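You operate a simulated robot arm through the tools that you are given. There is no shell and no other tool.

You are at the controls of a simulated two-armed robot. One attempt, no reset.

TASK
Tune ramp, trim and limit from the held readings.
Fine: then clear them with the white key; ramp by the chart, fewest steps; slower track up by the gap; limit one step above the current.

Only the result counts: the job must be done as asked and must still hold three seconds after the hand-in. Knocking over, shifting, dropping, spilling or breaking anything else fails it.

THE ROBOT
Two 7-joint arms with two-finger parallel grippers on one trunk, on a base that drives. Base frame: it is fixed to the floor where the robot stands at the start and does not move with it; the origin is under the middle of the robot, x ahead of it, y to its left, z up; the surface under the hand at the start is at about z = 850. Lengths are in mm, angles in degrees, forces in N, time in s.
The left shoulder is at the start at [80, 131, 947], the right one opposite. With the tool pointing down near the work surface each hand reaches from about 400 to 860 mm from the robot's upright axis, wherever it stands, measured 20 degrees to its own side. Places, roughly: blue sense switch [-200, -1000, 1000]; load wheel [100, -300, 700]; orange sense switch [-400, -1300, 1000]; silver wheel [500, 200, 700]; speed lever [400, 0, 900]; test main switch [300, 0, 700]; test stop key [800, 100, 1100]; white clear key [700, 300, 900]; zero knob [400, -600, 1100]. Payload 1.57 kg a hand.
The TCP of each hand is the grasp point between the finger pads, 30 mm short of the fingertips. In the tool frame z runs along the fingers and y along their closing line. The gripper opens to 110 mm. The fingers are 24 mm wide and 12 mm thick; the gripper's body (48 by 112 mm) begins 78 mm behind the TCP.
Orientation is told as [roll, pitch, yaw] about the base's x, y, z axes, in that order, counted from this pose: with the fingers straight down and closing along the base's y, the tool's x points along the base's -x, its y along +y and its z along -z.

THE INTERFACE
- The arms move only by the tool nudge_tool. It takes "left_series", "right_series" or both (then of equal length, played together; a hand with none holds still); each is a list of rows, each an object of numbers (a shift or turn left out is 0, a gripper value left out holds the last): "x", "y", "z": the shift along the tool's x, y, z in mm; "rx", "ry", "rz": the turn, a rotation vector about the tool's x, y, z in degrees. In form: [{"x": .., "y": .., "z": .., "rx": .., "ry": .., "rz": ..}, ...]. A call has 1 to 20 rows; each row is the pose to reach, as a shift and turn from the pose commanded when the call began, along the tool's axes at that moment. "left_fingers" and "right_fingers" are, for a hand that has rows, the finger opening in mm, from 0 to 110, set as the call begins (left out, the last holds). Each row takes 0.2 s and may step no farther than 50 mm and 8.6 degrees from the row before; otherwise, or with a gripper value out of range, the whole call is refused. Where a pose cannot be reached the arm comes as near as it can. A force on the tool above 40 N (or 10 N above the force at the start of the call, whichever is more), or a blocked arm, ends the call early, and 0.2 s more pass. Each finger travels about 108 mm/s and halts on what it meets, pressing with about 41 N; the grip force reading is that of the motor and also rises with nothing between the fingers. The clock runs only during rows and for 0.2 s after the last one: add rows that repeat a pose to give the fingers time. It gives the time, the measured TCP pose, the force on the tool (base axes), the opening and the grip force at its end, in the units of the frame above (readings bear some noise), with the torque about the TCP (base axes, N m) and any sound that the robot's microphone picked up.
- Cameras (640 x 400 px; columns grow to the right, rows downward): "scene" is now at [-49.5, -9.6, 1424.7]; the picture's right is [-0.10, -0.99, 0.00], its down [-0.51, 0.05, -0.86] and it looks along [0.85, -0.09, -0.52] (base axes); focal length 214 px, centre (320, 200). "left" rides on the left gripper at [70, -16, -141] in its tool frame; the picture's right is [0.23, 0.97, 0.00], its down [-0.86, 0.20, -0.48] and it looks along [-0.47, 0.11, 0.88] (tool axes); focal length 222 px, centre (320, 200). "right" rides on the right gripper at [70, 16, -141] in its tool frame; the picture's right is [-0.23, 0.97, 0.00], its down [-0.86, -0.20, -0.48] and it looks along [-0.47, -0.11, 0.88] (tool axes); focal length 222 px, centre (320, 200). There is no depth. A picture from a camera that has moved, and an enlarged one, comes with that camera's place and axes in the base frame and with its lens.
- camera(camera): a new picture of that camera. No time passes.
- steer(legs): drives the robot by 1 to 6 legs, each [ahead, left, turn to the left] in mm, mm and degrees, along the robot's own axes; the way and the turn of a leg run together, so that a leg with both is an arc; at most 1500 mm and 180 degrees a leg. The arms and the cameras ride along, it lands a little off, and it stops where it bumps. It gives what a move gives.
- head_to(pan, tilt): turns the head with the scene camera to pan (to the left, within 109 degrees either way) and tilt (down, from -29 to 69), counted from straight ahead of the robot. It gives what a move gives.
- zoom(camera, box): a new picture of the part [left, top, right, bottom] of that camera's present view, enlarged. No time passes.
- close_job(): hands the job in; it is judged then, once.

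Nothing tells you exact positions but the pictures and the camera data. Unless the task says otherwise, let go and move clear before handing in.

The tools are called after "Request:" as name(argument=value, ...) on one line, values as JSON. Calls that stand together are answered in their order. nudge_tool: Moves the arms, as the interface text tells. Its arguments: {"type":"object","properties":{"left_series":{"type":"array","items":{"type":"object","properties":{"x":{"type":"number"},"y":{"type":"number"},"z":{"type":"number"},"rx":{"type":"number"},"ry":{"type":"number"},"rz":{"type":"number"}}}},"left_fingers":{"type":"number"},"right_series":{"type":"array","items":{"type":"object","properties":{"x":{"type":"number"},"y":{"type":"number"},"z":{"type":"number"},"rx":{"type":"number"},"ry":{"type":"number"},"rz":{"type":"number"}}}},"right_fingers":{"type":"number"}},"required":[]} The other tools are called the same way: steer (legs) drives the base; head_to (pan, tilt) turns the head that bears the scene camera; camera (camera) takes a picture; zoom (camera, box) takes an enlarged picture of a part of a camera's view; close_job () hands the job in.

At the start:

```text
time_s: 0.0
left_eef_pos: [340.5, 96.6, 1426.5]
left_tool_rot: [-0.1, 0.0, 0.0]
left_ft_force: [0.8, 0.7, -0.1]
left_ft_torque: [0.0, 0.01, -0.01]
left_finger_gap: 109.8
left_gripper_force: 0.1
right_eef_pos: [475.2, -190.2, 1358.6]
right_tool_rot: [0.0, 0.0, 0.0]
right_ft_force: [-0.2, 0.2, -0.4]
right_ft_torque: [-0.04, 0.0, 0.01]
right_finger_gap: 110.0
right_gripper_force: 0.1
robot x, y, heading: [0.5, -1.0, 0.1]
head pan, tilt: [-5.9, 31.0]
```

scene: 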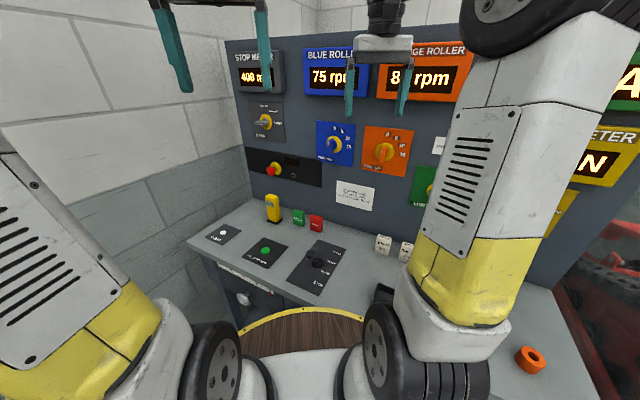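
right: 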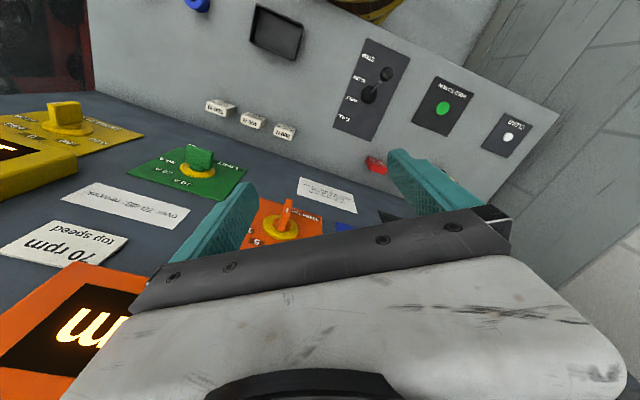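
left: 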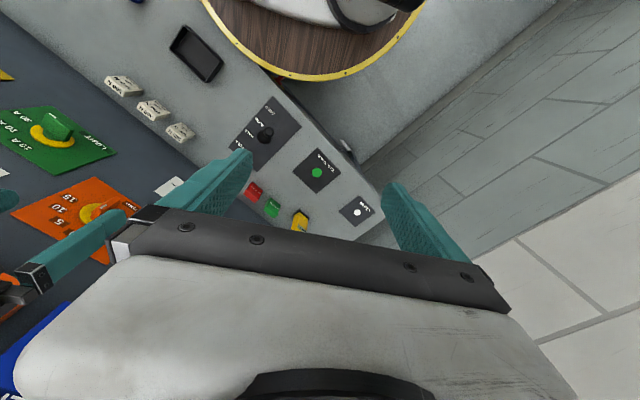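

I see a control panel with meters, rotary knobs and notes behind the arms. I'll first look closely at the readings and labels from several views before touching anything.

Request:
zoom(camera="scene", box=[220, 30, 480, 200])

Request:
zoom(camera="scene", box=[180, 170, 440, 330])

Request:
zoom(camera="right", box=[0, 80, 360, 300])

Request:
zoom(camera="right", box=[180, 0, 560, 230])

```text
2.35 times, centred on (350, 115) of scene
camera zoom: at [-49.5, -9.6, 1424.7], right [-0.1, -0.99, 0.0], down [-0.51, 0.05, -0.86], along [0.85, -0.09, -0.52], focal length 505 px, centre (249, 400)
```

zoom: 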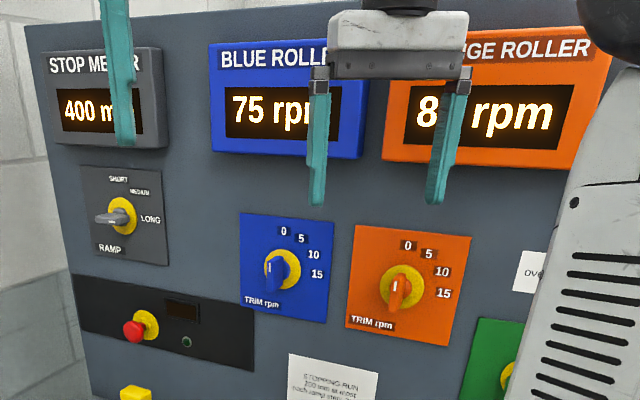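

```text
2.46 times, centred on (310, 250) of scene
camera zoom: at [-49.5, -9.6, 1424.7], right [-0.1, -0.99, 0.0], down [-0.51, 0.05, -0.86], along [0.85, -0.09, -0.52], focal length 528 px, centre (345, 77)
```

zoom: 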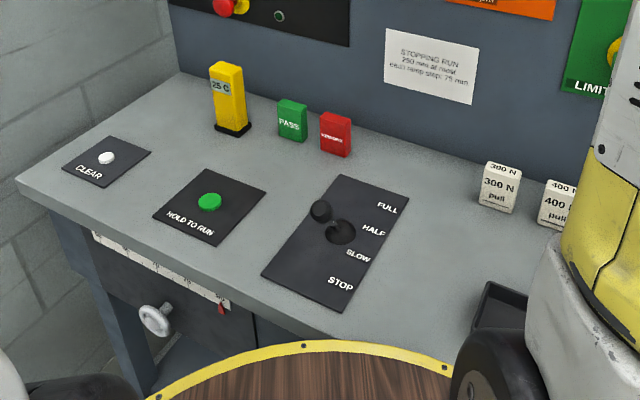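

```text
1.78 times, centred on (180, 190) of right
camera zoom: at [405.0, -175.7, 1501.3], right [0.23, 0.97, 0.0], down [0.86, -0.2, 0.48], along [0.47, -0.11, -0.88], focal length 395 px, centre (569, 218)
```

zoom: 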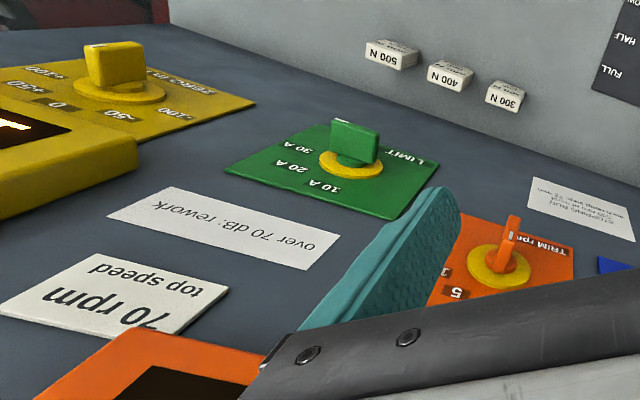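

```text
1.68 times, centred on (370, 115) of right
camera zoom: at [405.0, -175.7, 1501.3], right [0.23, 0.97, 0.0], down [0.86, -0.2, 0.48], along [0.47, -0.11, -0.88], focal length 374 px, centre (236, 343)
```

zoom: 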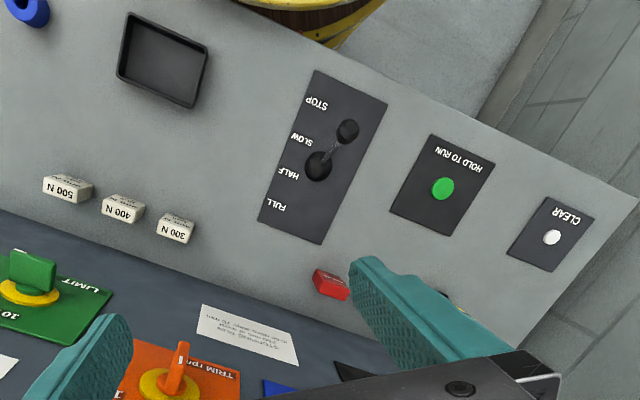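

The readings are partly hidden by the arms. I'll turn the head to look at the meters from other angles and read the chart.

Request:
zoom(camera="scene", box=[320, 170, 400, 220])

Request:
zoom(camera="scene", box=[230, 90, 310, 150])

Request:
zoom(camera="scene", box=[310, 110, 420, 185])

Request:
head_to(pan=-35, tilt=20)

Request:
camera(camera="scene")

```text
8.00 times, centred on (360, 195) of scene
camera zoom: at [-49.5, -9.6, 1424.7], right [-0.1, -0.99, 0.0], down [-0.51, 0.05, -0.86], along [0.85, -0.09, -0.52], focal length 1716 px, centre (0, 240)
```

zoom: 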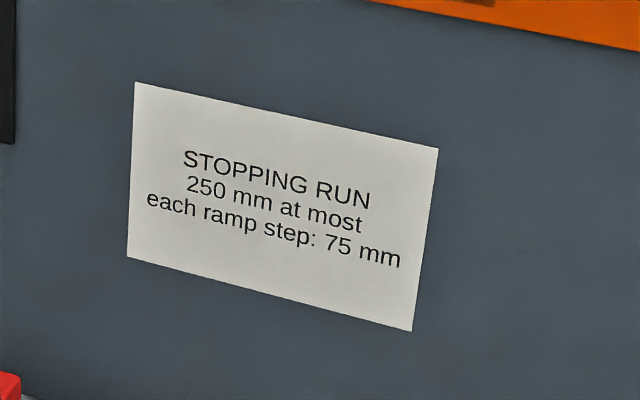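

```text
6.67 times, centred on (270, 120) of scene
camera zoom: at [-49.5, -9.6, 1424.7], right [-0.1, -0.99, 0.0], down [-0.51, 0.05, -0.86], along [0.85, -0.09, -0.52], focal length 1430 px, centre (653, 733)
```

zoom: 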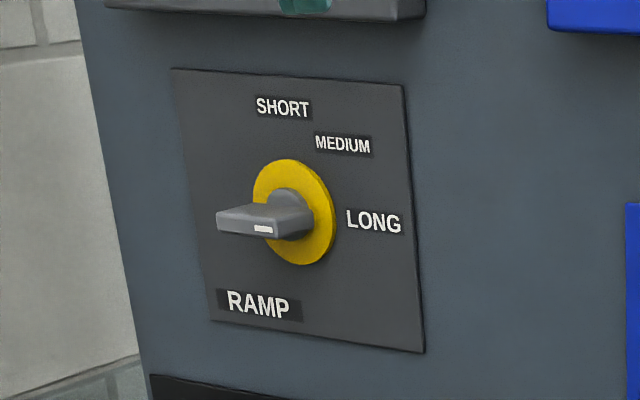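

```text
5.33 times, centred on (365, 148) of scene
camera zoom: at [-49.5, -9.6, 1424.7], right [-0.1, -0.99, 0.0], down [-0.51, 0.05, -0.86], along [0.85, -0.09, -0.52], focal length 1144 px, centre (80, 480)
```

zoom: 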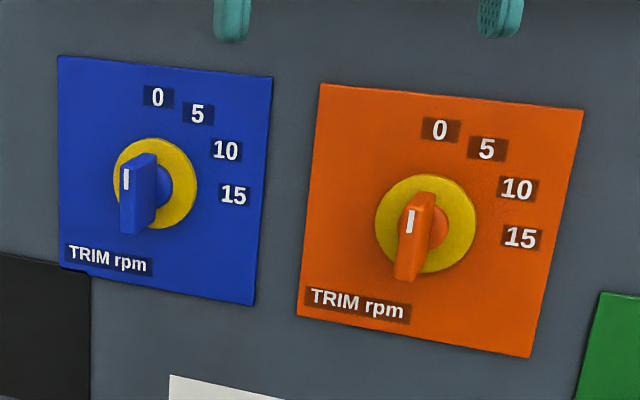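

```text
time_s: 0.9
left_eef_pos: [340.2, 96.9, 1426.5]
left_tool_rot: [0.0, -0.1, 0.0]
left_ft_force: [-0.3, 0.0, 0.3]
left_ft_torque: [0.01, -0.01, -0.04]
left_finger_gap: 109.8
left_gripper_force: 0.1
right_eef_pos: [474.3, -191.6, 1361.1]
right_tool_rot: [0.0, 0.0, 0.0]
right_ft_force: [-1.1, -0.6, 0.1]
right_ft_torque: [0.02, 0.01, -0.02]
right_finger_gap: 109.9
right_gripper_force: 0.1
robot x, y, heading: [0.4, 0.8, -0.3]
head pan, tilt: [-35.0, 20.0]
```

```text
taken
camera scene: at [-62.7, -53.8, 1442.3], right [-0.57, -0.82, 0.0], down [-0.28, 0.2, -0.94], along [0.77, -0.54, -0.34], focal length 214 px, centre (320, 200)
```

scene: 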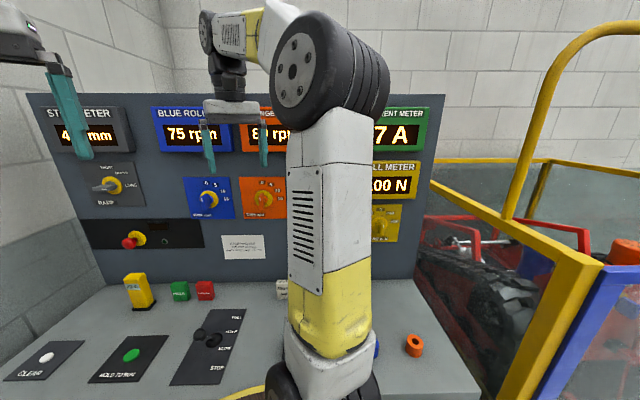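

The panel runs obliquely, about 30° turned to the right of the robot. I'll look down and to the right to map obstacles and hidden meters.

Request:
zoom(camera="scene", box=[20, 90, 220, 215])

Request:
zoom(camera="scene", box=[360, 95, 440, 145])

Request:
head_to(pan=-20, tilt=65)

Request:
camera(camera="scene")

Request:
head_to(pan=-90, tilt=25)

Request:
camera(camera="scene")

Request:
head_to(pan=60, tilt=40)

Request:
camera(camera="scene")

```text
3.20 times, centred on (120, 152) of scene
camera zoom: at [-62.7, -53.8, 1442.3], right [-0.57, -0.82, 0.0], down [-0.28, 0.2, -0.94], along [0.77, -0.54, -0.34], focal length 686 px, centre (960, 352)
```

zoom: 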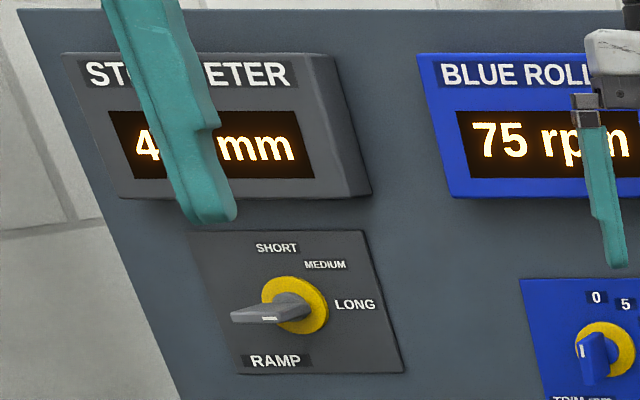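

```text
8.00 times, centred on (400, 120) of scene
camera zoom: at [-62.7, -53.8, 1442.3], right [-0.57, -0.82, 0.0], down [-0.28, 0.2, -0.94], along [0.77, -0.54, -0.34], focal length 1716 px, centre (-320, 840)
```

zoom: 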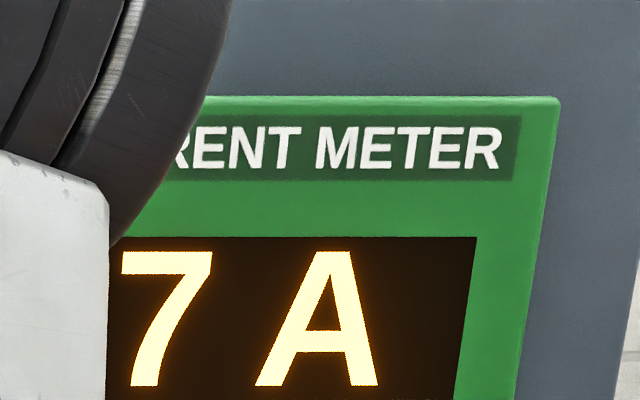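

```text
time_s: 2.1
left_eef_pos: [341.0, 95.3, 1426.2]
left_tool_rot: [-0.1, -0.1, -0.1]
left_ft_force: [0.0, 0.1, -0.5]
left_ft_torque: [0.03, 0.01, -0.02]
left_finger_gap: 110.2
left_gripper_force: 0.1
right_eef_pos: [475.4, -191.8, 1358.5]
right_tool_rot: [0.0, 0.0, 0.1]
right_ft_force: [0.3, -0.7, -0.2]
right_ft_torque: [0.0, 0.0, 0.0]
right_finger_gap: 110.3
right_gripper_force: 0.1
robot x, y, heading: [0.4, 0.4, -0.1]
head pan, tilt: [-20.0, 65.0]
```

```text
taken
camera scene: at [-81.9, -21.2, 1378.7], right [-0.34, -0.94, 0.0], down [-0.85, 0.31, -0.42], along [0.4, -0.14, -0.91], focal length 214 px, centre (320, 200)
```

scene: 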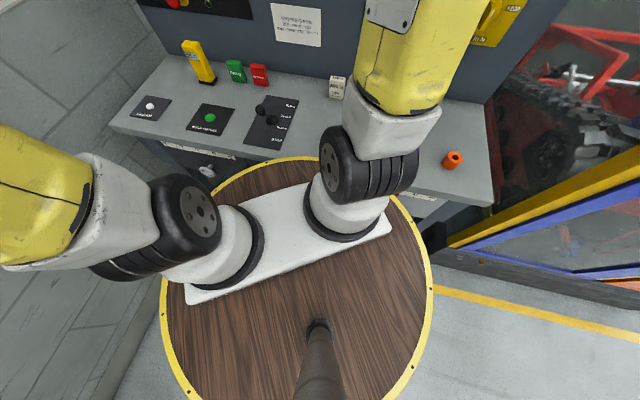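

```text
time_s: 3.5
left_eef_pos: [341.2, 96.1, 1424.9]
left_tool_rot: [-0.1, -0.1, 0.0]
left_ft_force: [-0.4, -0.4, 0.3]
left_ft_torque: [-0.01, 0.03, -0.02]
left_finger_gap: 109.8
left_gripper_force: 0.1
right_eef_pos: [474.6, -191.7, 1360.2]
right_tool_rot: [0.0, 0.0, 0.1]
right_ft_force: [0.8, 0.4, 0.2]
right_ft_torque: [0.0, 0.01, -0.02]
right_finger_gap: 110.0
right_gripper_force: 0.1
robot x, y, heading: [0.5, 1.2, 0.1]
head pan, tilt: [-90.0, 25.0]
```

```text
taken
camera scene: at [-138.9, -92.5, 1434.2], right [-1.0, 0.0, 0.0], down [0.0, 0.42, -0.91], along [0.0, -0.91, -0.42], focal length 214 px, centre (320, 200)
```

scene: 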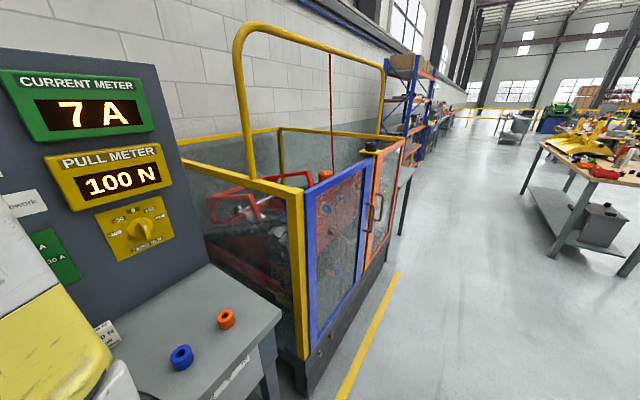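

```text
time_s: 5.8
left_eef_pos: [340.6, 94.4, 1426.0]
left_tool_rot: [-0.1, -0.1, 0.0]
left_ft_force: [0.4, 0.0, 0.1]
left_ft_torque: [0.01, -0.01, 0.0]
left_finger_gap: 109.9
left_gripper_force: 0.1
right_eef_pos: [474.7, -189.9, 1359.3]
right_tool_rot: [0.0, 0.0, 0.0]
right_ft_force: [-0.6, -0.2, -0.1]
right_ft_torque: [-0.01, 0.03, 0.01]
right_finger_gap: 109.8
right_gripper_force: 0.1
robot x, y, heading: [-0.9, -0.6, -0.3]
head pan, tilt: [60.0, 40.0]
```

```text
taken
camera scene: at [-96.5, 73.2, 1411.0], right [0.87, -0.5, 0.0], down [-0.32, -0.56, -0.77], along [0.38, 0.66, -0.64], focal length 214 px, centre (320, 200)
```

scene: 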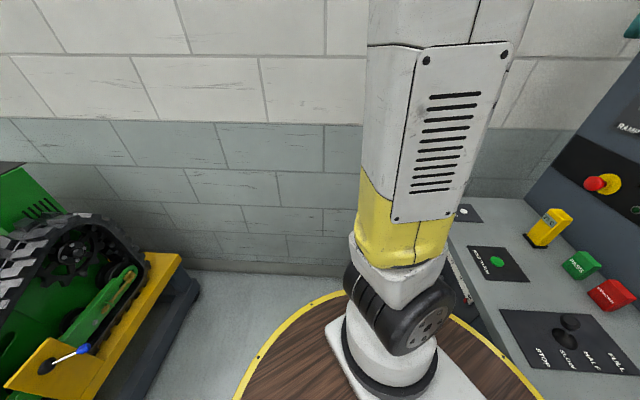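

Current 7 A, pull 100 N and blue 75 rpm are readable; the limit dial, orange reading and stop reading still need a clear look. I'll square the robot to the panel (turn right ~30°) and back off slightly.

Request:
steer(legs=[[0, 0, -30], [-120, 0, 0]])

Request:
head_to(pan=0, tilt=20)

Request:
camera(camera="scene")

Request:
camera(camera="left")

Request:
camera(camera="right")

```text
time_s: 8.5
left_eef_pos: [240.7, -26.6, 1425.8]
left_tool_rot: [-0.1, -0.1, -29.9]
left_ft_force: [-0.7, -1.0, 0.5]
left_ft_torque: [0.01, 0.01, 0.03]
left_finger_gap: 109.9
left_gripper_force: 0.1
right_eef_pos: [212.6, -342.7, 1359.5]
right_tool_rot: [0.0, 0.0, -29.9]
right_ft_force: [-0.5, 0.3, -0.5]
right_ft_torque: [-0.01, 0.01, 0.02]
right_finger_gap: 110.0
right_gripper_force: 0.0
robot x, y, heading: [-103.8, 58.4, -29.9]
head pan, tilt: [60.0, 40.0]
```

```text
time_s: 9.8
left_eef_pos: [240.5, -27.4, 1425.1]
left_tool_rot: [-0.1, 0.0, -29.9]
left_ft_force: [-0.1, -0.1, 1.1]
left_ft_torque: [0.01, -0.02, 0.0]
left_finger_gap: 109.9
left_gripper_force: 0.1
right_eef_pos: [212.8, -343.0, 1359.2]
right_tool_rot: [0.1, -0.1, -29.8]
right_ft_force: [0.1, -0.2, -0.1]
right_ft_torque: [-0.04, 0.02, 0.01]
right_finger_gap: 110.1
right_gripper_force: 0.1
robot x, y, heading: [-104.0, 58.3, -30.3]
head pan, tilt: [0.0, 20.0]
```

```text
taken
camera scene: at [-142.8, 82.2, 1442.3], right [-0.5, -0.87, 0.0], down [-0.3, 0.17, -0.94], along [0.81, -0.47, -0.34], focal length 214 px, centre (320, 200)
```

scene: 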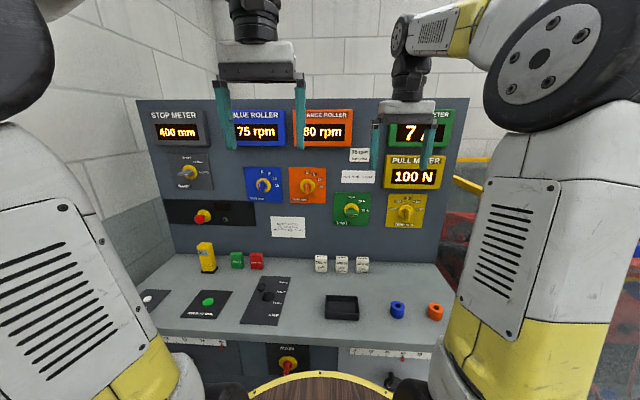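

```text
taken
camera left: at [172.8, -8.1, 1568.4], right [0.29, 0.96, 0.0], down [0.84, -0.25, 0.48], along [0.46, -0.14, -0.88], focal length 222 px, centre (320, 200)
```

left: 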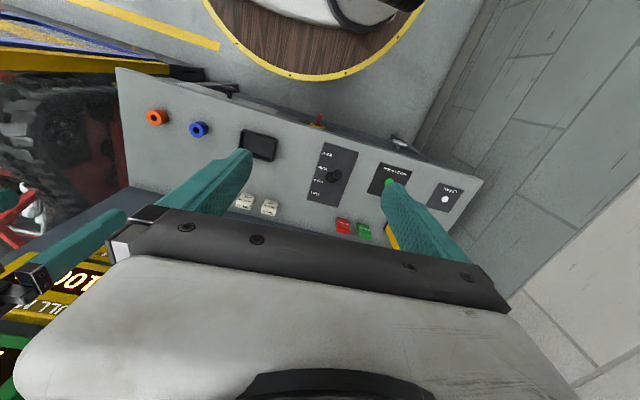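

```text
taken
camera right: at [160.9, -295.2, 1501.3], right [0.68, 0.73, 0.0], down [0.64, -0.6, 0.48], along [0.35, -0.33, -0.88], focal length 222 px, centre (320, 200)
```

right: 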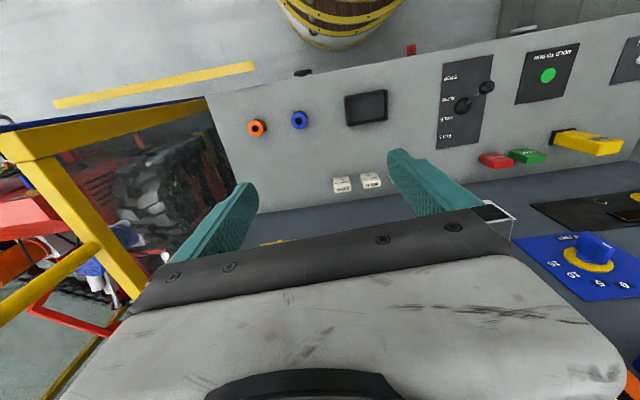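

Now the panel is square in view. I'll zoom in on each meter, dial and note.

Request:
zoom(camera="scene", box=[140, 100, 360, 240])

Request:
zoom(camera="scene", box=[320, 130, 440, 240])

Request:
zoom(camera="scene", box=[325, 185, 385, 230])

Request:
zoom(camera="scene", box=[130, 240, 450, 400])

Request:
zoom(camera="scene", box=[160, 145, 240, 230])

```text
2.86 times, centred on (250, 170) of scene
camera zoom: at [-142.8, 82.2, 1442.3], right [-0.5, -0.87, 0.0], down [-0.3, 0.17, -0.94], along [0.81, -0.47, -0.34], focal length 613 px, centre (520, 286)
```

zoom: 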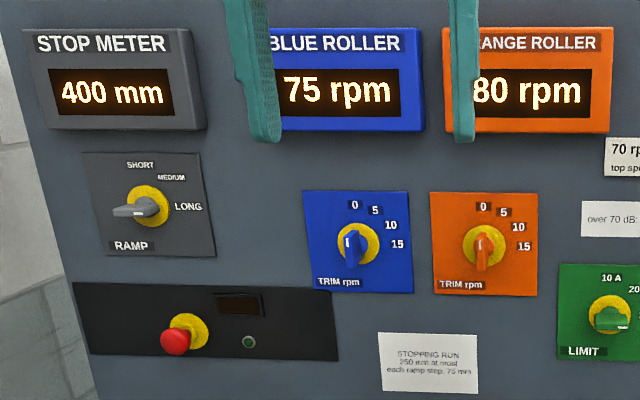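

```text
3.64 times, centred on (380, 185) of scene
camera zoom: at [-142.8, 82.2, 1442.3], right [-0.5, -0.87, 0.0], down [-0.3, 0.17, -0.94], along [0.81, -0.47, -0.34], focal length 780 px, centre (102, 254)
```

zoom: 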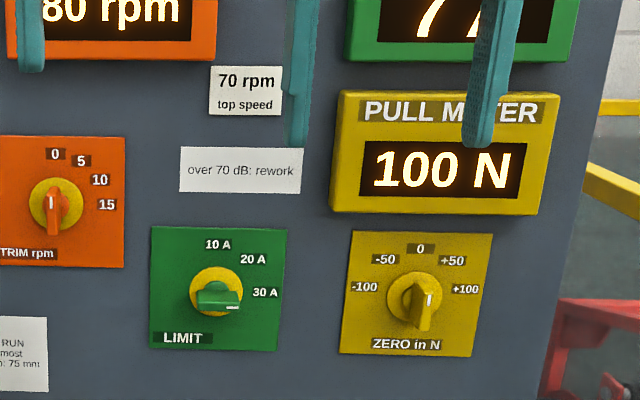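

```text
8.89 times, centred on (355, 208) of scene
camera zoom: at [-142.8, 82.2, 1442.3], right [-0.5, -0.87, 0.0], down [-0.3, 0.17, -0.94], along [0.81, -0.47, -0.34], focal length 1906 px, centre (9, 133)
```

zoom: 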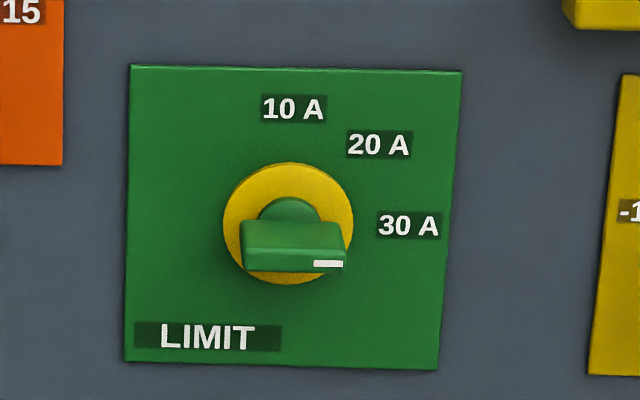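

```text
2.00 times, centred on (290, 320) of scene
camera zoom: at [-142.8, 82.2, 1442.3], right [-0.5, -0.87, 0.0], down [-0.3, 0.17, -0.94], along [0.81, -0.47, -0.34], focal length 429 px, centre (380, -40)
```

zoom: 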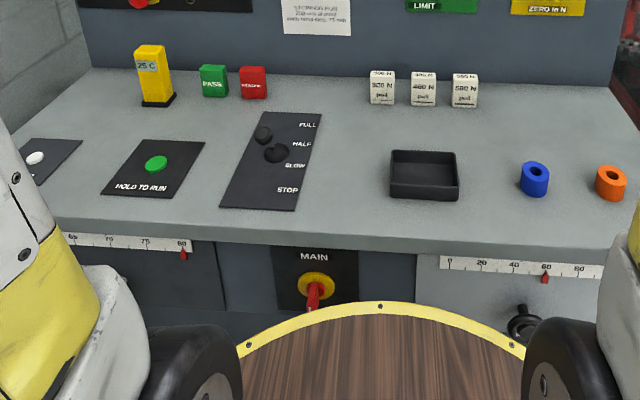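

```text
4.71 times, centred on (200, 188) of scene
camera zoom: at [-142.8, 82.2, 1442.3], right [-0.5, -0.87, 0.0], down [-0.3, 0.17, -0.94], along [0.81, -0.47, -0.34], focal length 1009 px, centre (885, 259)
```

zoom: 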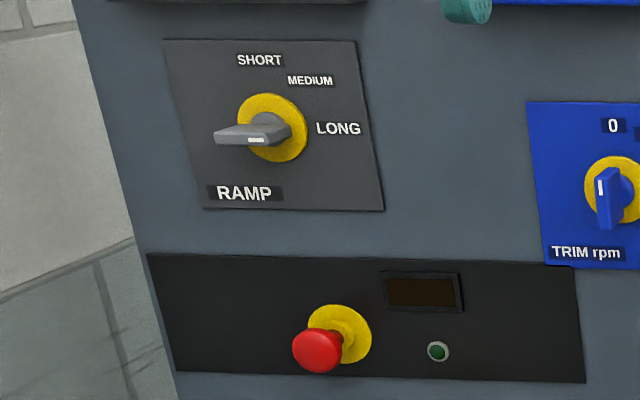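

Readings: stop 400 mm (needs 2 steps of 75 → SHORT), blue 75 vs orange 80 (blue trim → 5), current 7 A (limit → 10 A). I'll shift the base left so ramp lies ahead of the left arm and limit ahead of the right, then level the left hand toward the panel.

Request:
steer(legs=[[0, 200, -1.5]])

Request:
nudge_tool(left_series=[{"x": -20, "y": 20, "z": 10, "ry": -8.2}, {"x": -40, "y": 40, "z": 20, "ry": -16.4}, {"x": -60, "y": 60, "z": 35, "ry": -24.6}, {"x": -80, "y": 80, "z": 50, "ry": -32.8}, {"x": -100, "y": 100, "z": 65, "ry": -41}, {"x": -120, "y": 120, "z": 80, "ry": -49.2}, {"x": -140, "y": 140, "z": 95, "ry": -57.4}, {"x": -160, "y": 160, "z": 110, "ry": -65.6}, {"x": -180, "y": 180, "z": 130, "ry": -73.8}, {"x": -200, "y": 200, "z": 150, "ry": -82}, {"x": -220, "y": 215, "z": 170, "ry": -90}, {"x": -220, "y": 215, "z": 170, "ry": -90}])

Request:
camera(camera="scene")

Request:
camera(camera="left")

```text
time_s: 11.4
left_eef_pos: [339.5, 135.7, 1425.9]
left_tool_rot: [-0.1, -0.2, -31.2]
left_ft_force: [0.2, -0.3, 0.1]
left_ft_torque: [0.0, -0.02, 0.01]
left_finger_gap: 110.0
left_gripper_force: 0.0
right_eef_pos: [304.7, -179.6, 1360.3]
right_tool_rot: [0.0, -0.1, -31.1]
right_ft_force: [0.3, -0.1, -0.4]
right_ft_torque: [0.04, -0.02, 0.01]
right_finger_gap: 109.9
right_gripper_force: 0.0
robot x, y, heading: [-2.0, 230.1, -31.4]
head pan, tilt: [0.0, 20.0]
```

```text
time_s: 14.0
left_eef_pos: [640.3, 206.0, 1254.5]
left_tool_rot: [-144.0, -89.8, 112.7]
left_ft_force: [0.5, -0.3, 0.1]
left_ft_torque: [-0.02, 0.0, 0.03]
left_finger_gap: 110.1
left_gripper_force: 0.0
right_eef_pos: [305.1, -179.3, 1359.2]
right_tool_rot: [-0.1, 0.0, -31.1]
right_ft_force: [-1.0, -0.7, 0.4]
right_ft_torque: [-0.02, -0.01, 0.03]
right_finger_gap: 110.1
right_gripper_force: 0.0
robot x, y, heading: [-2.7, 230.0, -31.2]
head pan, tilt: [0.0, 20.0]
```

```text
taken
camera scene: at [-41.1, 254.3, 1442.4], right [-0.52, -0.86, 0.0], down [-0.29, 0.18, -0.94], along [0.8, -0.49, -0.34], focal length 214 px, centre (320, 200)
```

scene: 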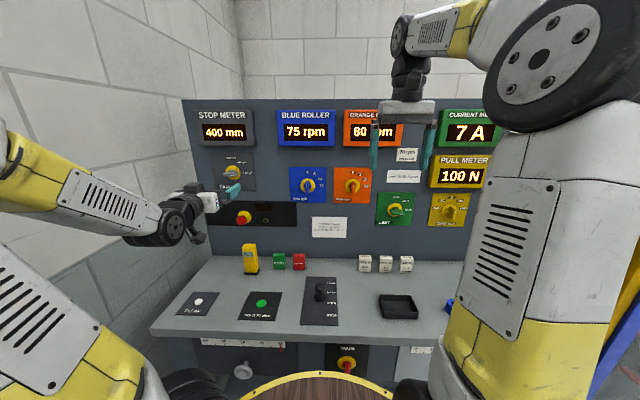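

```text
taken
camera left: at [511.3, 264.1, 1186.2], right [0.51, 0.83, -0.23], down [-0.31, 0.42, 0.85], along [0.81, -0.36, 0.47], focal length 222 px, centre (320, 200)
```

left: 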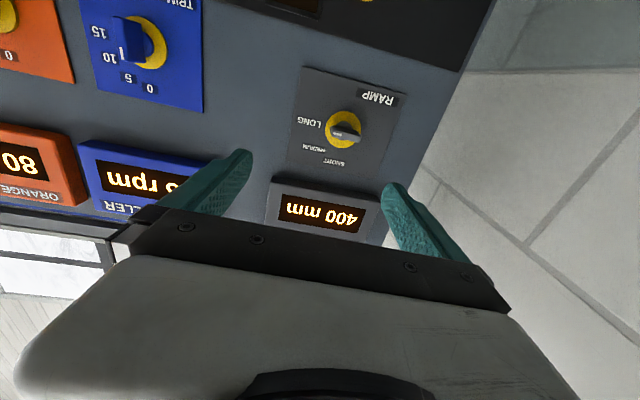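

The left hand is level and the ramp knob is in its view. I'll zoom in on both cameras to triangulate the knob.

Request:
zoom(camera="scene", box=[190, 140, 270, 190])

Request:
zoom(camera="left", box=[270, 60, 430, 160])

Request:
zoom(camera="left", box=[70, 0, 230, 100])

Request:
zoom(camera="scene", box=[280, 160, 440, 260])

```text
8.00 times, centred on (230, 165) of scene
camera zoom: at [-41.1, 254.3, 1442.4], right [-0.52, -0.86, 0.0], down [-0.29, 0.18, -0.94], along [0.8, -0.49, -0.34], focal length 1716 px, centre (1040, 480)
```

zoom: 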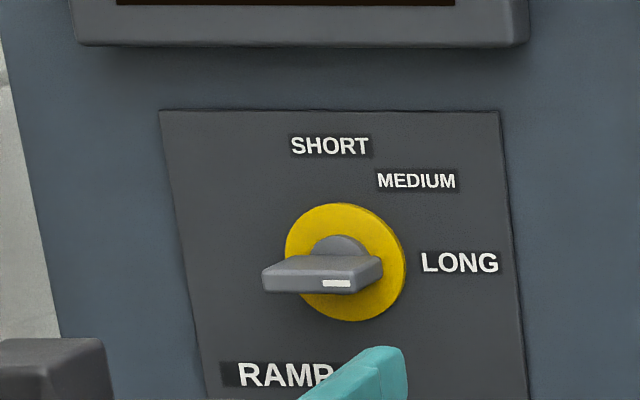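

```text
4.00 times, centred on (350, 110) of left
camera zoom: at [511.3, 264.1, 1186.2], right [0.51, 0.83, -0.23], down [-0.31, 0.42, 0.85], along [0.81, -0.36, 0.47], focal length 888 px, centre (200, 560)
```

zoom: 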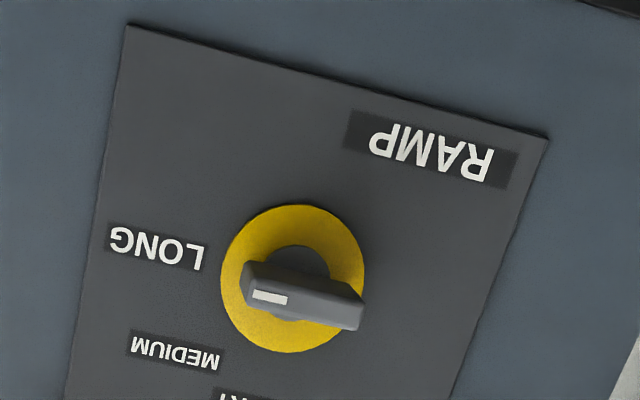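

```text
4.00 times, centred on (150, 50) of left
camera zoom: at [511.3, 264.1, 1186.2], right [0.51, 0.83, -0.23], down [-0.31, 0.42, 0.85], along [0.81, -0.36, 0.47], focal length 888 px, centre (1000, 800)
```

zoom: 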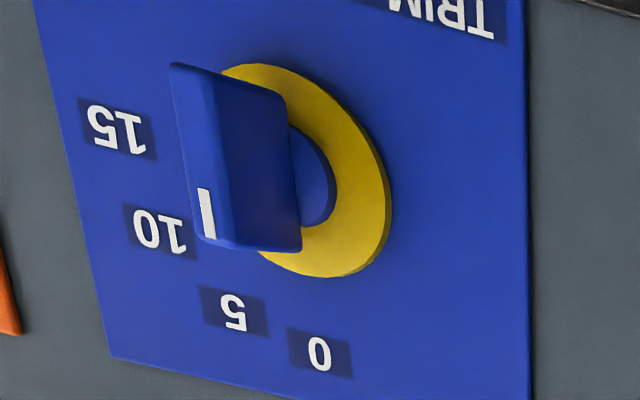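

```text
4.00 times, centred on (360, 210) of scene
camera zoom: at [-41.1, 254.3, 1442.4], right [-0.52, -0.86, 0.0], down [-0.29, 0.18, -0.94], along [0.8, -0.49, -0.34], focal length 858 px, centre (160, 160)
```

zoom: 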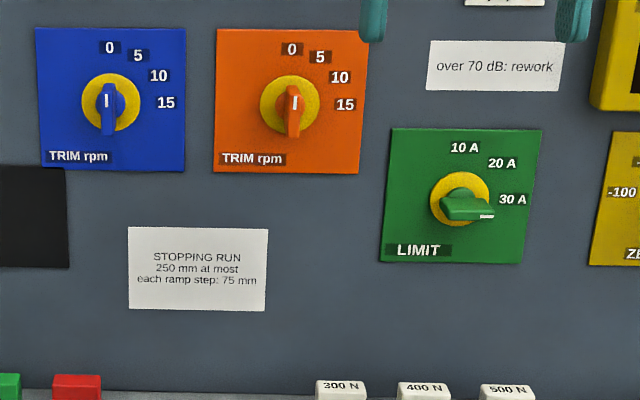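

Triangulated: panel face at A≈685 (along the -31.2° heading), ramp knob axis L=547, z=1250, bar 43×10 mm protruding 48 mm. I'll roll the left hand +90° to straddle the horizontal bar, moving to the pre-grasp pose.

Request:
nudge_tool(left_fingers=60, left_series=[{"x": 0, "y": 4, "z": 8, "rz": 8.2}, {"x": 1, "y": 8, "z": 16, "rz": 16.4}, {"x": 1, "y": 12, "z": 24, "rz": 24.6}, {"x": 2, "y": 16, "z": 32, "rz": 32.8}, {"x": 2, "y": 20, "z": 42, "rz": 41}, {"x": 3, "y": 24, "z": 52, "rz": 49.2}, {"x": 3, "y": 28, "z": 62, "rz": 57.4}, {"x": 4, "y": 32, "z": 72, "rz": 65.6}, {"x": 4, "y": 35, "z": 82, "rz": 73.8}, {"x": 4.5, "y": 37, "z": 92, "rz": 82}, {"x": 4.5, "y": 39, "z": 102, "rz": 90}, {"x": 4.5, "y": 39, "z": 102, "rz": 90}])

Request:
camera(camera="left")

Request:
camera(camera="scene")

Request:
zoom(camera="scene", box=[150, 120, 310, 220])

```text
time_s: 16.6
left_eef_pos: [747.3, 186.5, 1253.7]
left_tool_rot: [90.1, 0.0, -121.2]
left_ft_force: [-0.2, -0.9, 0.3]
left_ft_torque: [-0.01, -0.01, 0.0]
left_finger_gap: 60.0
left_gripper_force: 0.0
right_eef_pos: [305.7, -177.8, 1359.1]
right_tool_rot: [0.0, 0.1, -31.2]
right_ft_force: [0.2, 0.1, 0.1]
right_ft_torque: [0.0, 0.0, 0.03]
right_finger_gap: 109.9
right_gripper_force: 0.0
robot x, y, heading: [1.4, 231.5, -31.4]
head pan, tilt: [0.0, 20.0]
```

```text
taken
camera left: at [664.2, 317.7, 1238.4], right [0.12, 0.19, 0.97], down [-0.85, -0.48, 0.2], along [0.51, -0.85, 0.11], focal length 222 px, centre (320, 200)
```

left: 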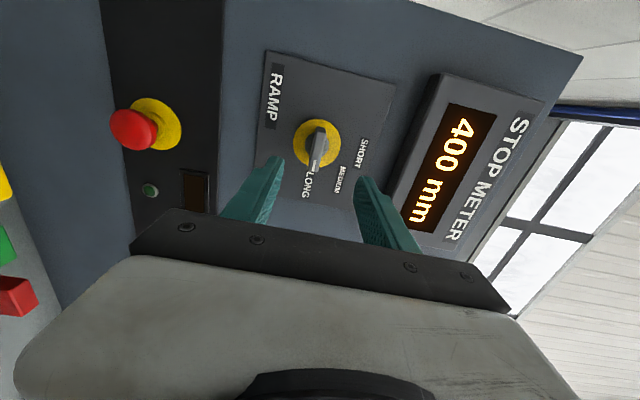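

```text
taken
camera scene: at [-41.1, 254.4, 1442.4], right [-0.52, -0.86, 0.0], down [-0.29, 0.18, -0.94], along [0.8, -0.49, -0.34], focal length 214 px, centre (320, 200)
```

scene: 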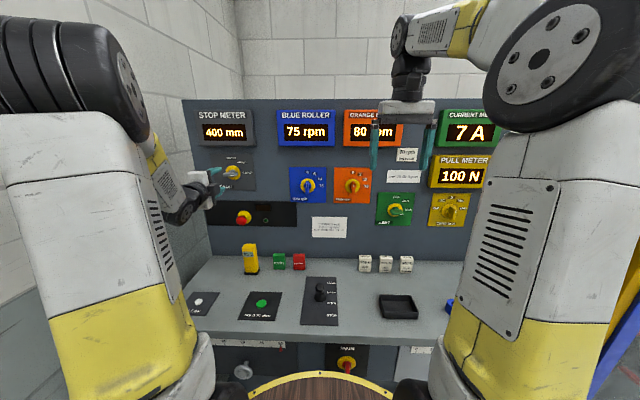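

```text
4.00 times, centred on (230, 170) of scene
camera zoom: at [-41.1, 254.4, 1442.4], right [-0.52, -0.86, 0.0], down [-0.29, 0.18, -0.94], along [0.8, -0.49, -0.34], focal length 858 px, centre (680, 320)
```

zoom: 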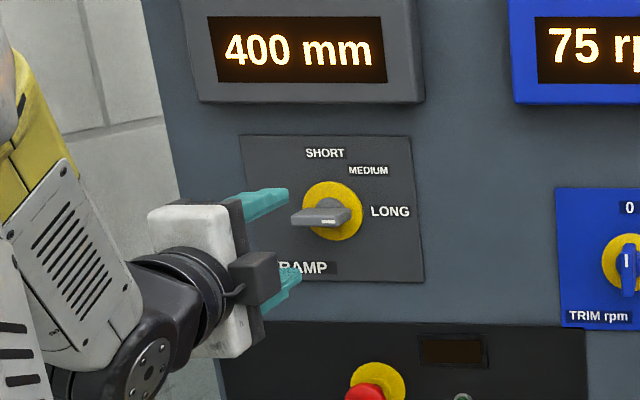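

The hand straddles the bar well. Moving forward 91 mm to bring fingertips alongside the bar.

Request:
nudge_tool(left_series=[{"y": -2, "z": 30}, {"y": -3, "z": 60}, {"y": -3, "z": 80}, {"y": -3, "z": 90}, {"y": -3, "z": 90}])

Request:
camera(camera="left")

Request:
zoom(camera="scene", box=[190, 140, 270, 190])

```text
time_s: 17.8
left_eef_pos: [823.6, 138.4, 1249.1]
left_tool_rot: [90.0, -0.1, -121.3]
left_ft_force: [-0.3, -0.8, -0.4]
left_ft_torque: [-0.01, 0.03, -0.04]
left_finger_gap: 60.0
left_gripper_force: 0.0
right_eef_pos: [306.5, -179.0, 1359.6]
right_tool_rot: [0.1, 0.1, -31.1]
right_ft_force: [0.1, 0.0, 0.0]
right_ft_torque: [-0.03, -0.02, 0.03]
right_finger_gap: 109.7
right_gripper_force: 0.0
robot x, y, heading: [-2.2, 227.5, -31.3]
head pan, tilt: [0.0, 20.0]
```

```text
taken
camera left: at [740.4, 270.9, 1234.4], right [0.12, 0.2, 0.97], down [-0.85, -0.48, 0.2], along [0.51, -0.85, 0.11], focal length 222 px, centre (320, 200)
```

left: 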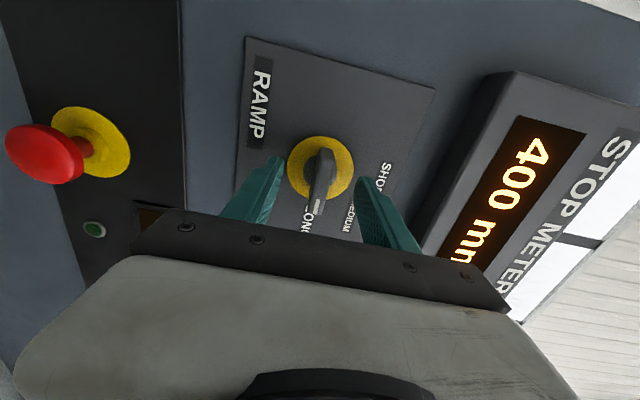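

```text
8.00 times, centred on (230, 165) of scene
camera zoom: at [-41.0, 254.4, 1442.4], right [-0.52, -0.86, 0.0], down [-0.29, 0.18, -0.94], along [0.8, -0.49, -0.34], focal length 1716 px, centre (1040, 480)
```

zoom: 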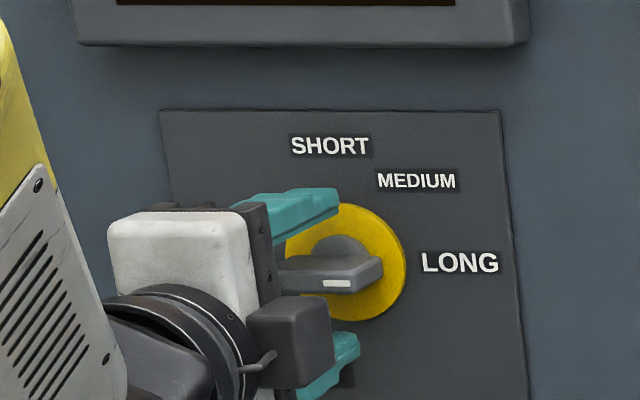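

The fingers straddle the bar. Closing on it.

Request:
nudge_tool(left_fingers=0, left_series=[{"z": 0}, {"z": 0}, {"z": 0}, {"z": 0}])

Request:
camera(camera="left")

Request:
zoom(camera="scene", box=[190, 140, 270, 190])

```text
time_s: 18.8
left_eef_pos: [824.0, 139.0, 1249.2]
left_tool_rot: [90.1, -0.1, -121.2]
left_ft_force: [2.4, -0.2, 3.1]
left_ft_torque: [0.23, 0.33, 0.01]
left_finger_gap: 12.2
left_gripper_force: 29.6
right_eef_pos: [305.9, -179.6, 1360.3]
right_tool_rot: [0.1, 0.1, -31.2]
right_ft_force: [0.4, -0.1, -0.2]
right_ft_torque: [-0.01, 0.0, 0.01]
right_finger_gap: 110.3
right_gripper_force: 0.0
robot x, y, heading: [-2.8, 229.9, -31.6]
head pan, tilt: [0.0, 20.0]
```

```text
taken
camera left: at [740.3, 271.0, 1234.7], right [0.12, 0.2, 0.97], down [-0.85, -0.48, 0.2], along [0.51, -0.85, 0.11], focal length 222 px, centre (320, 200)
```

left: 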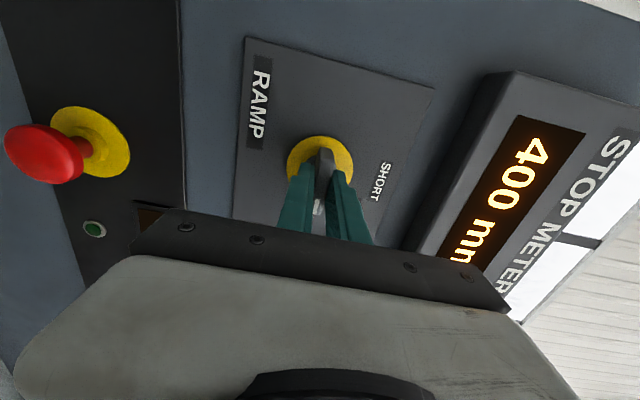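

```text
8.00 times, centred on (230, 165) of scene
camera zoom: at [-41.0, 254.4, 1442.4], right [-0.52, -0.86, 0.0], down [-0.29, 0.18, -0.94], along [0.8, -0.49, -0.34], focal length 1716 px, centre (1040, 480)
```

zoom: 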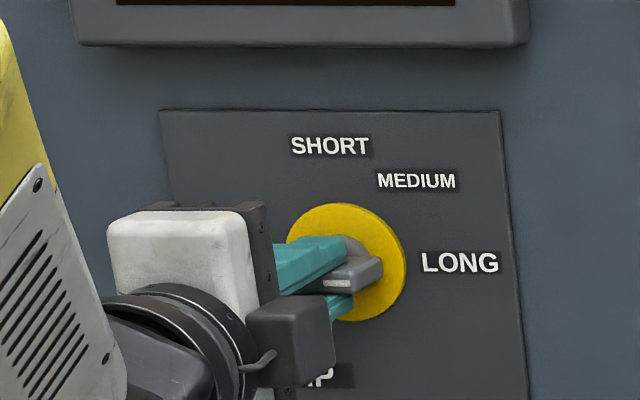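

Gripped at 12 mm. Now turning counter-clockwise (rz −), first by 45°, checking.

Request:
nudge_tool(left_series=[{"rz": -7.5}, {"rz": -15}, {"rz": -22.5}, {"rz": -30}, {"rz": -37.5}, {"rz": -45}, {"rz": -45}])

Request:
camera(camera="left")

Request:
zoom(camera="scene", box=[190, 140, 270, 190])

```text
time_s: 20.4
left_eef_pos: [824.0, 140.1, 1251.6]
left_tool_rot: [90.3, -45.1, -121.4]
left_ft_force: [12.3, -1.3, 13.6]
left_ft_torque: [0.19, 0.33, -0.37]
left_finger_gap: 12.8
left_gripper_force: 29.5
right_eef_pos: [306.4, -178.9, 1359.6]
right_tool_rot: [0.0, -0.1, -31.2]
right_ft_force: [-0.1, -0.3, 0.2]
right_ft_torque: [-0.04, 0.02, 0.03]
right_finger_gap: 109.9
right_gripper_force: 0.1
robot x, y, heading: [-0.8, 229.6, -31.0]
head pan, tilt: [0.0, 20.0]
```

```text
taken
camera left: at [723.9, 243.6, 1190.2], right [0.44, 0.73, 0.53], down [-0.65, -0.15, 0.74], along [0.62, -0.67, 0.41], focal length 222 px, centre (320, 200)
```

left: 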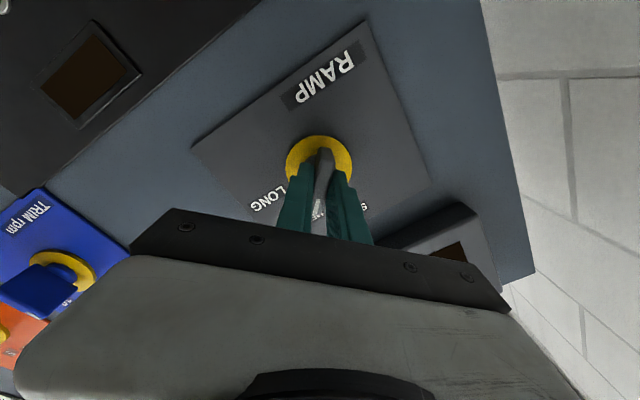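

```text
8.00 times, centred on (230, 165) of scene
camera zoom: at [-40.8, 254.4, 1442.4], right [-0.52, -0.86, 0.0], down [-0.29, 0.18, -0.94], along [0.8, -0.49, -0.34], focal length 1716 px, centre (1040, 480)
```

zoom: 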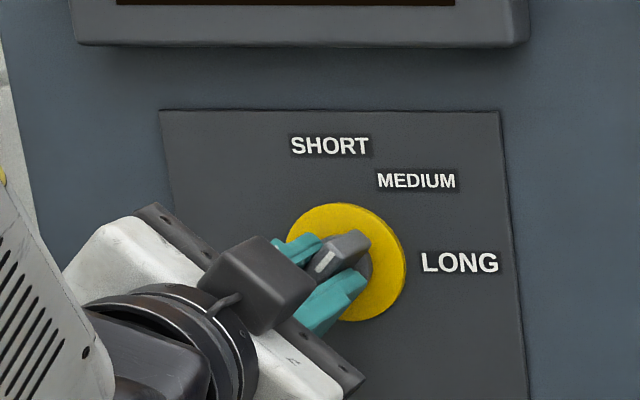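

Turning works, now about at MEDIUM. Continuing the remaining 45° to SHORT.

Request:
nudge_tool(left_series=[{"rz": -7.5}, {"rz": -15}, {"rz": -22.5}, {"rz": -30}, {"rz": -37.5}, {"rz": -45}, {"rz": -45}])

Request:
camera(camera="left")

Request:
zoom(camera="scene", box=[190, 140, 270, 190])

```text
time_s: 22.0
left_eef_pos: [823.0, 140.8, 1250.0]
left_tool_rot: [-141.3, -89.7, 110.2]
left_ft_force: [9.1, 3.8, 20.6]
left_ft_torque: [-0.06, -0.05, -0.59]
left_finger_gap: 12.7
left_gripper_force: 29.3
right_eef_pos: [305.2, -178.9, 1359.8]
right_tool_rot: [0.0, 0.0, -31.2]
right_ft_force: [0.2, -0.4, 0.5]
right_ft_torque: [0.0, -0.02, 0.01]
right_finger_gap: 109.9
right_gripper_force: 0.1
robot x, y, heading: [-5.9, 228.4, -31.4]
head pan, tilt: [0.0, 20.0]
```

```text
taken
camera left: at [695.4, 198.0, 1180.9], right [0.5, 0.83, -0.23], down [-0.31, 0.42, 0.85], along [0.81, -0.36, 0.47], focal length 222 px, centre (320, 200)
```

left: 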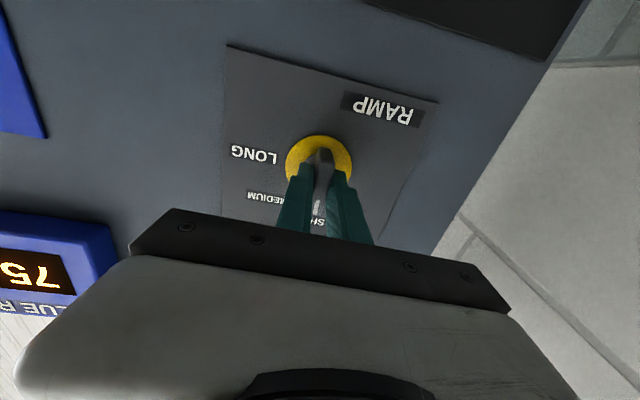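

```text
8.00 times, centred on (230, 165) of scene
camera zoom: at [-41.4, 254.8, 1442.4], right [-0.52, -0.86, 0.0], down [-0.29, 0.18, -0.94], along [0.8, -0.49, -0.34], focal length 1716 px, centre (1040, 480)
```

zoom: 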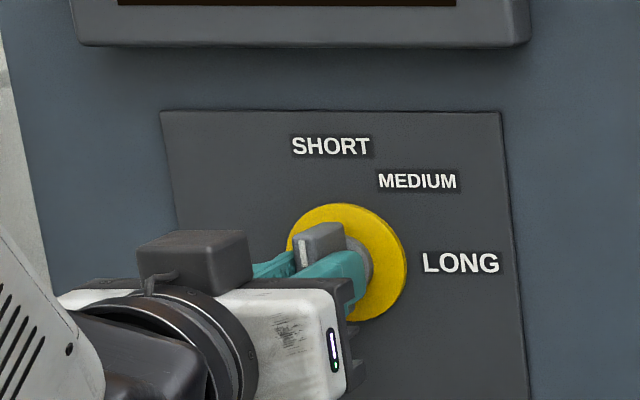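

The bar is upright. I'll open the fingers and back off to check where it settles.

Request:
nudge_tool(left_fingers=60, left_series=[{"z": 0}, {"z": 0}, {"z": 0}, {"z": -30}, {"z": -70}, {"z": -110}, {"z": -110}])

Request:
zoom(camera="left", box=[240, 60, 400, 160])

Request:
zoom(camera="scene", box=[190, 140, 270, 190])

Request:
camera(camera="left")

```text
time_s: 23.6
left_eef_pos: [731.1, 196.8, 1247.3]
left_tool_rot: [-127.8, -89.9, 96.6]
left_ft_force: [-0.4, -0.2, -0.1]
left_ft_torque: [-0.03, 0.0, 0.05]
left_finger_gap: 59.9
left_gripper_force: 0.1
right_eef_pos: [305.0, -178.7, 1358.4]
right_tool_rot: [-0.1, 0.0, -31.2]
right_ft_force: [-0.2, 0.2, -0.1]
right_ft_torque: [0.0, -0.01, -0.05]
right_finger_gap: 110.1
right_gripper_force: 0.0
robot x, y, heading: [0.4, 227.1, -31.1]
head pan, tilt: [0.0, 20.0]
```

```text
4.00 times, centred on (320, 110) of left
camera zoom: at [602.6, 254.9, 1178.4], right [0.5, 0.83, -0.23], down [-0.31, 0.42, 0.85], along [0.81, -0.36, 0.47], focal length 888 px, centre (320, 560)
```

zoom: 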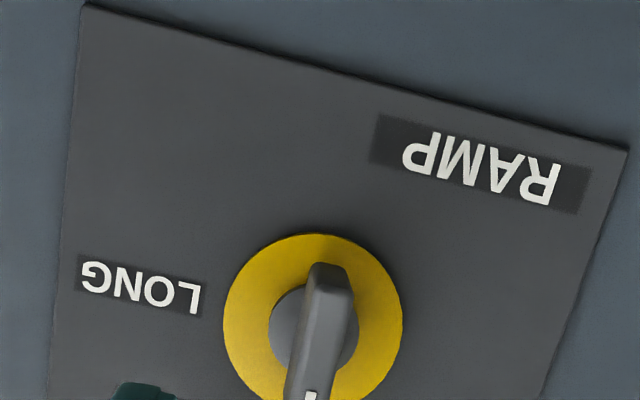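

```text
8.00 times, centred on (230, 165) of scene
camera zoom: at [-41.1, 254.4, 1442.4], right [-0.52, -0.86, 0.0], down [-0.29, 0.18, -0.94], along [0.8, -0.49, -0.34], focal length 1716 px, centre (1040, 480)
```

zoom: 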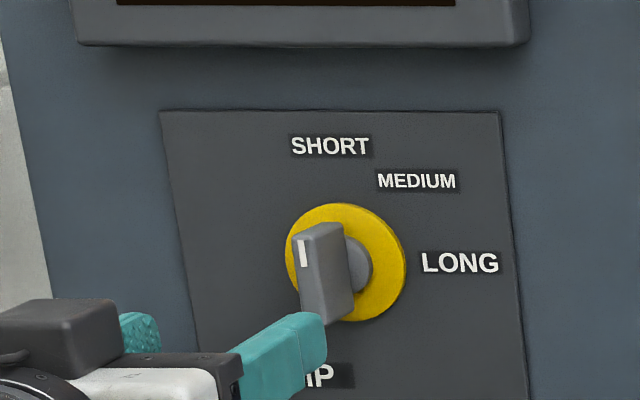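

```text
taken
camera left: at [602.6, 254.9, 1178.4], right [0.5, 0.83, -0.23], down [-0.31, 0.42, 0.85], along [0.81, -0.36, 0.47], focal length 222 px, centre (320, 200)
```

left: 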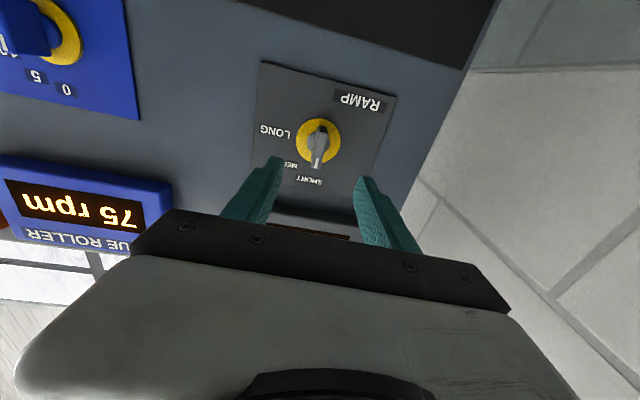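

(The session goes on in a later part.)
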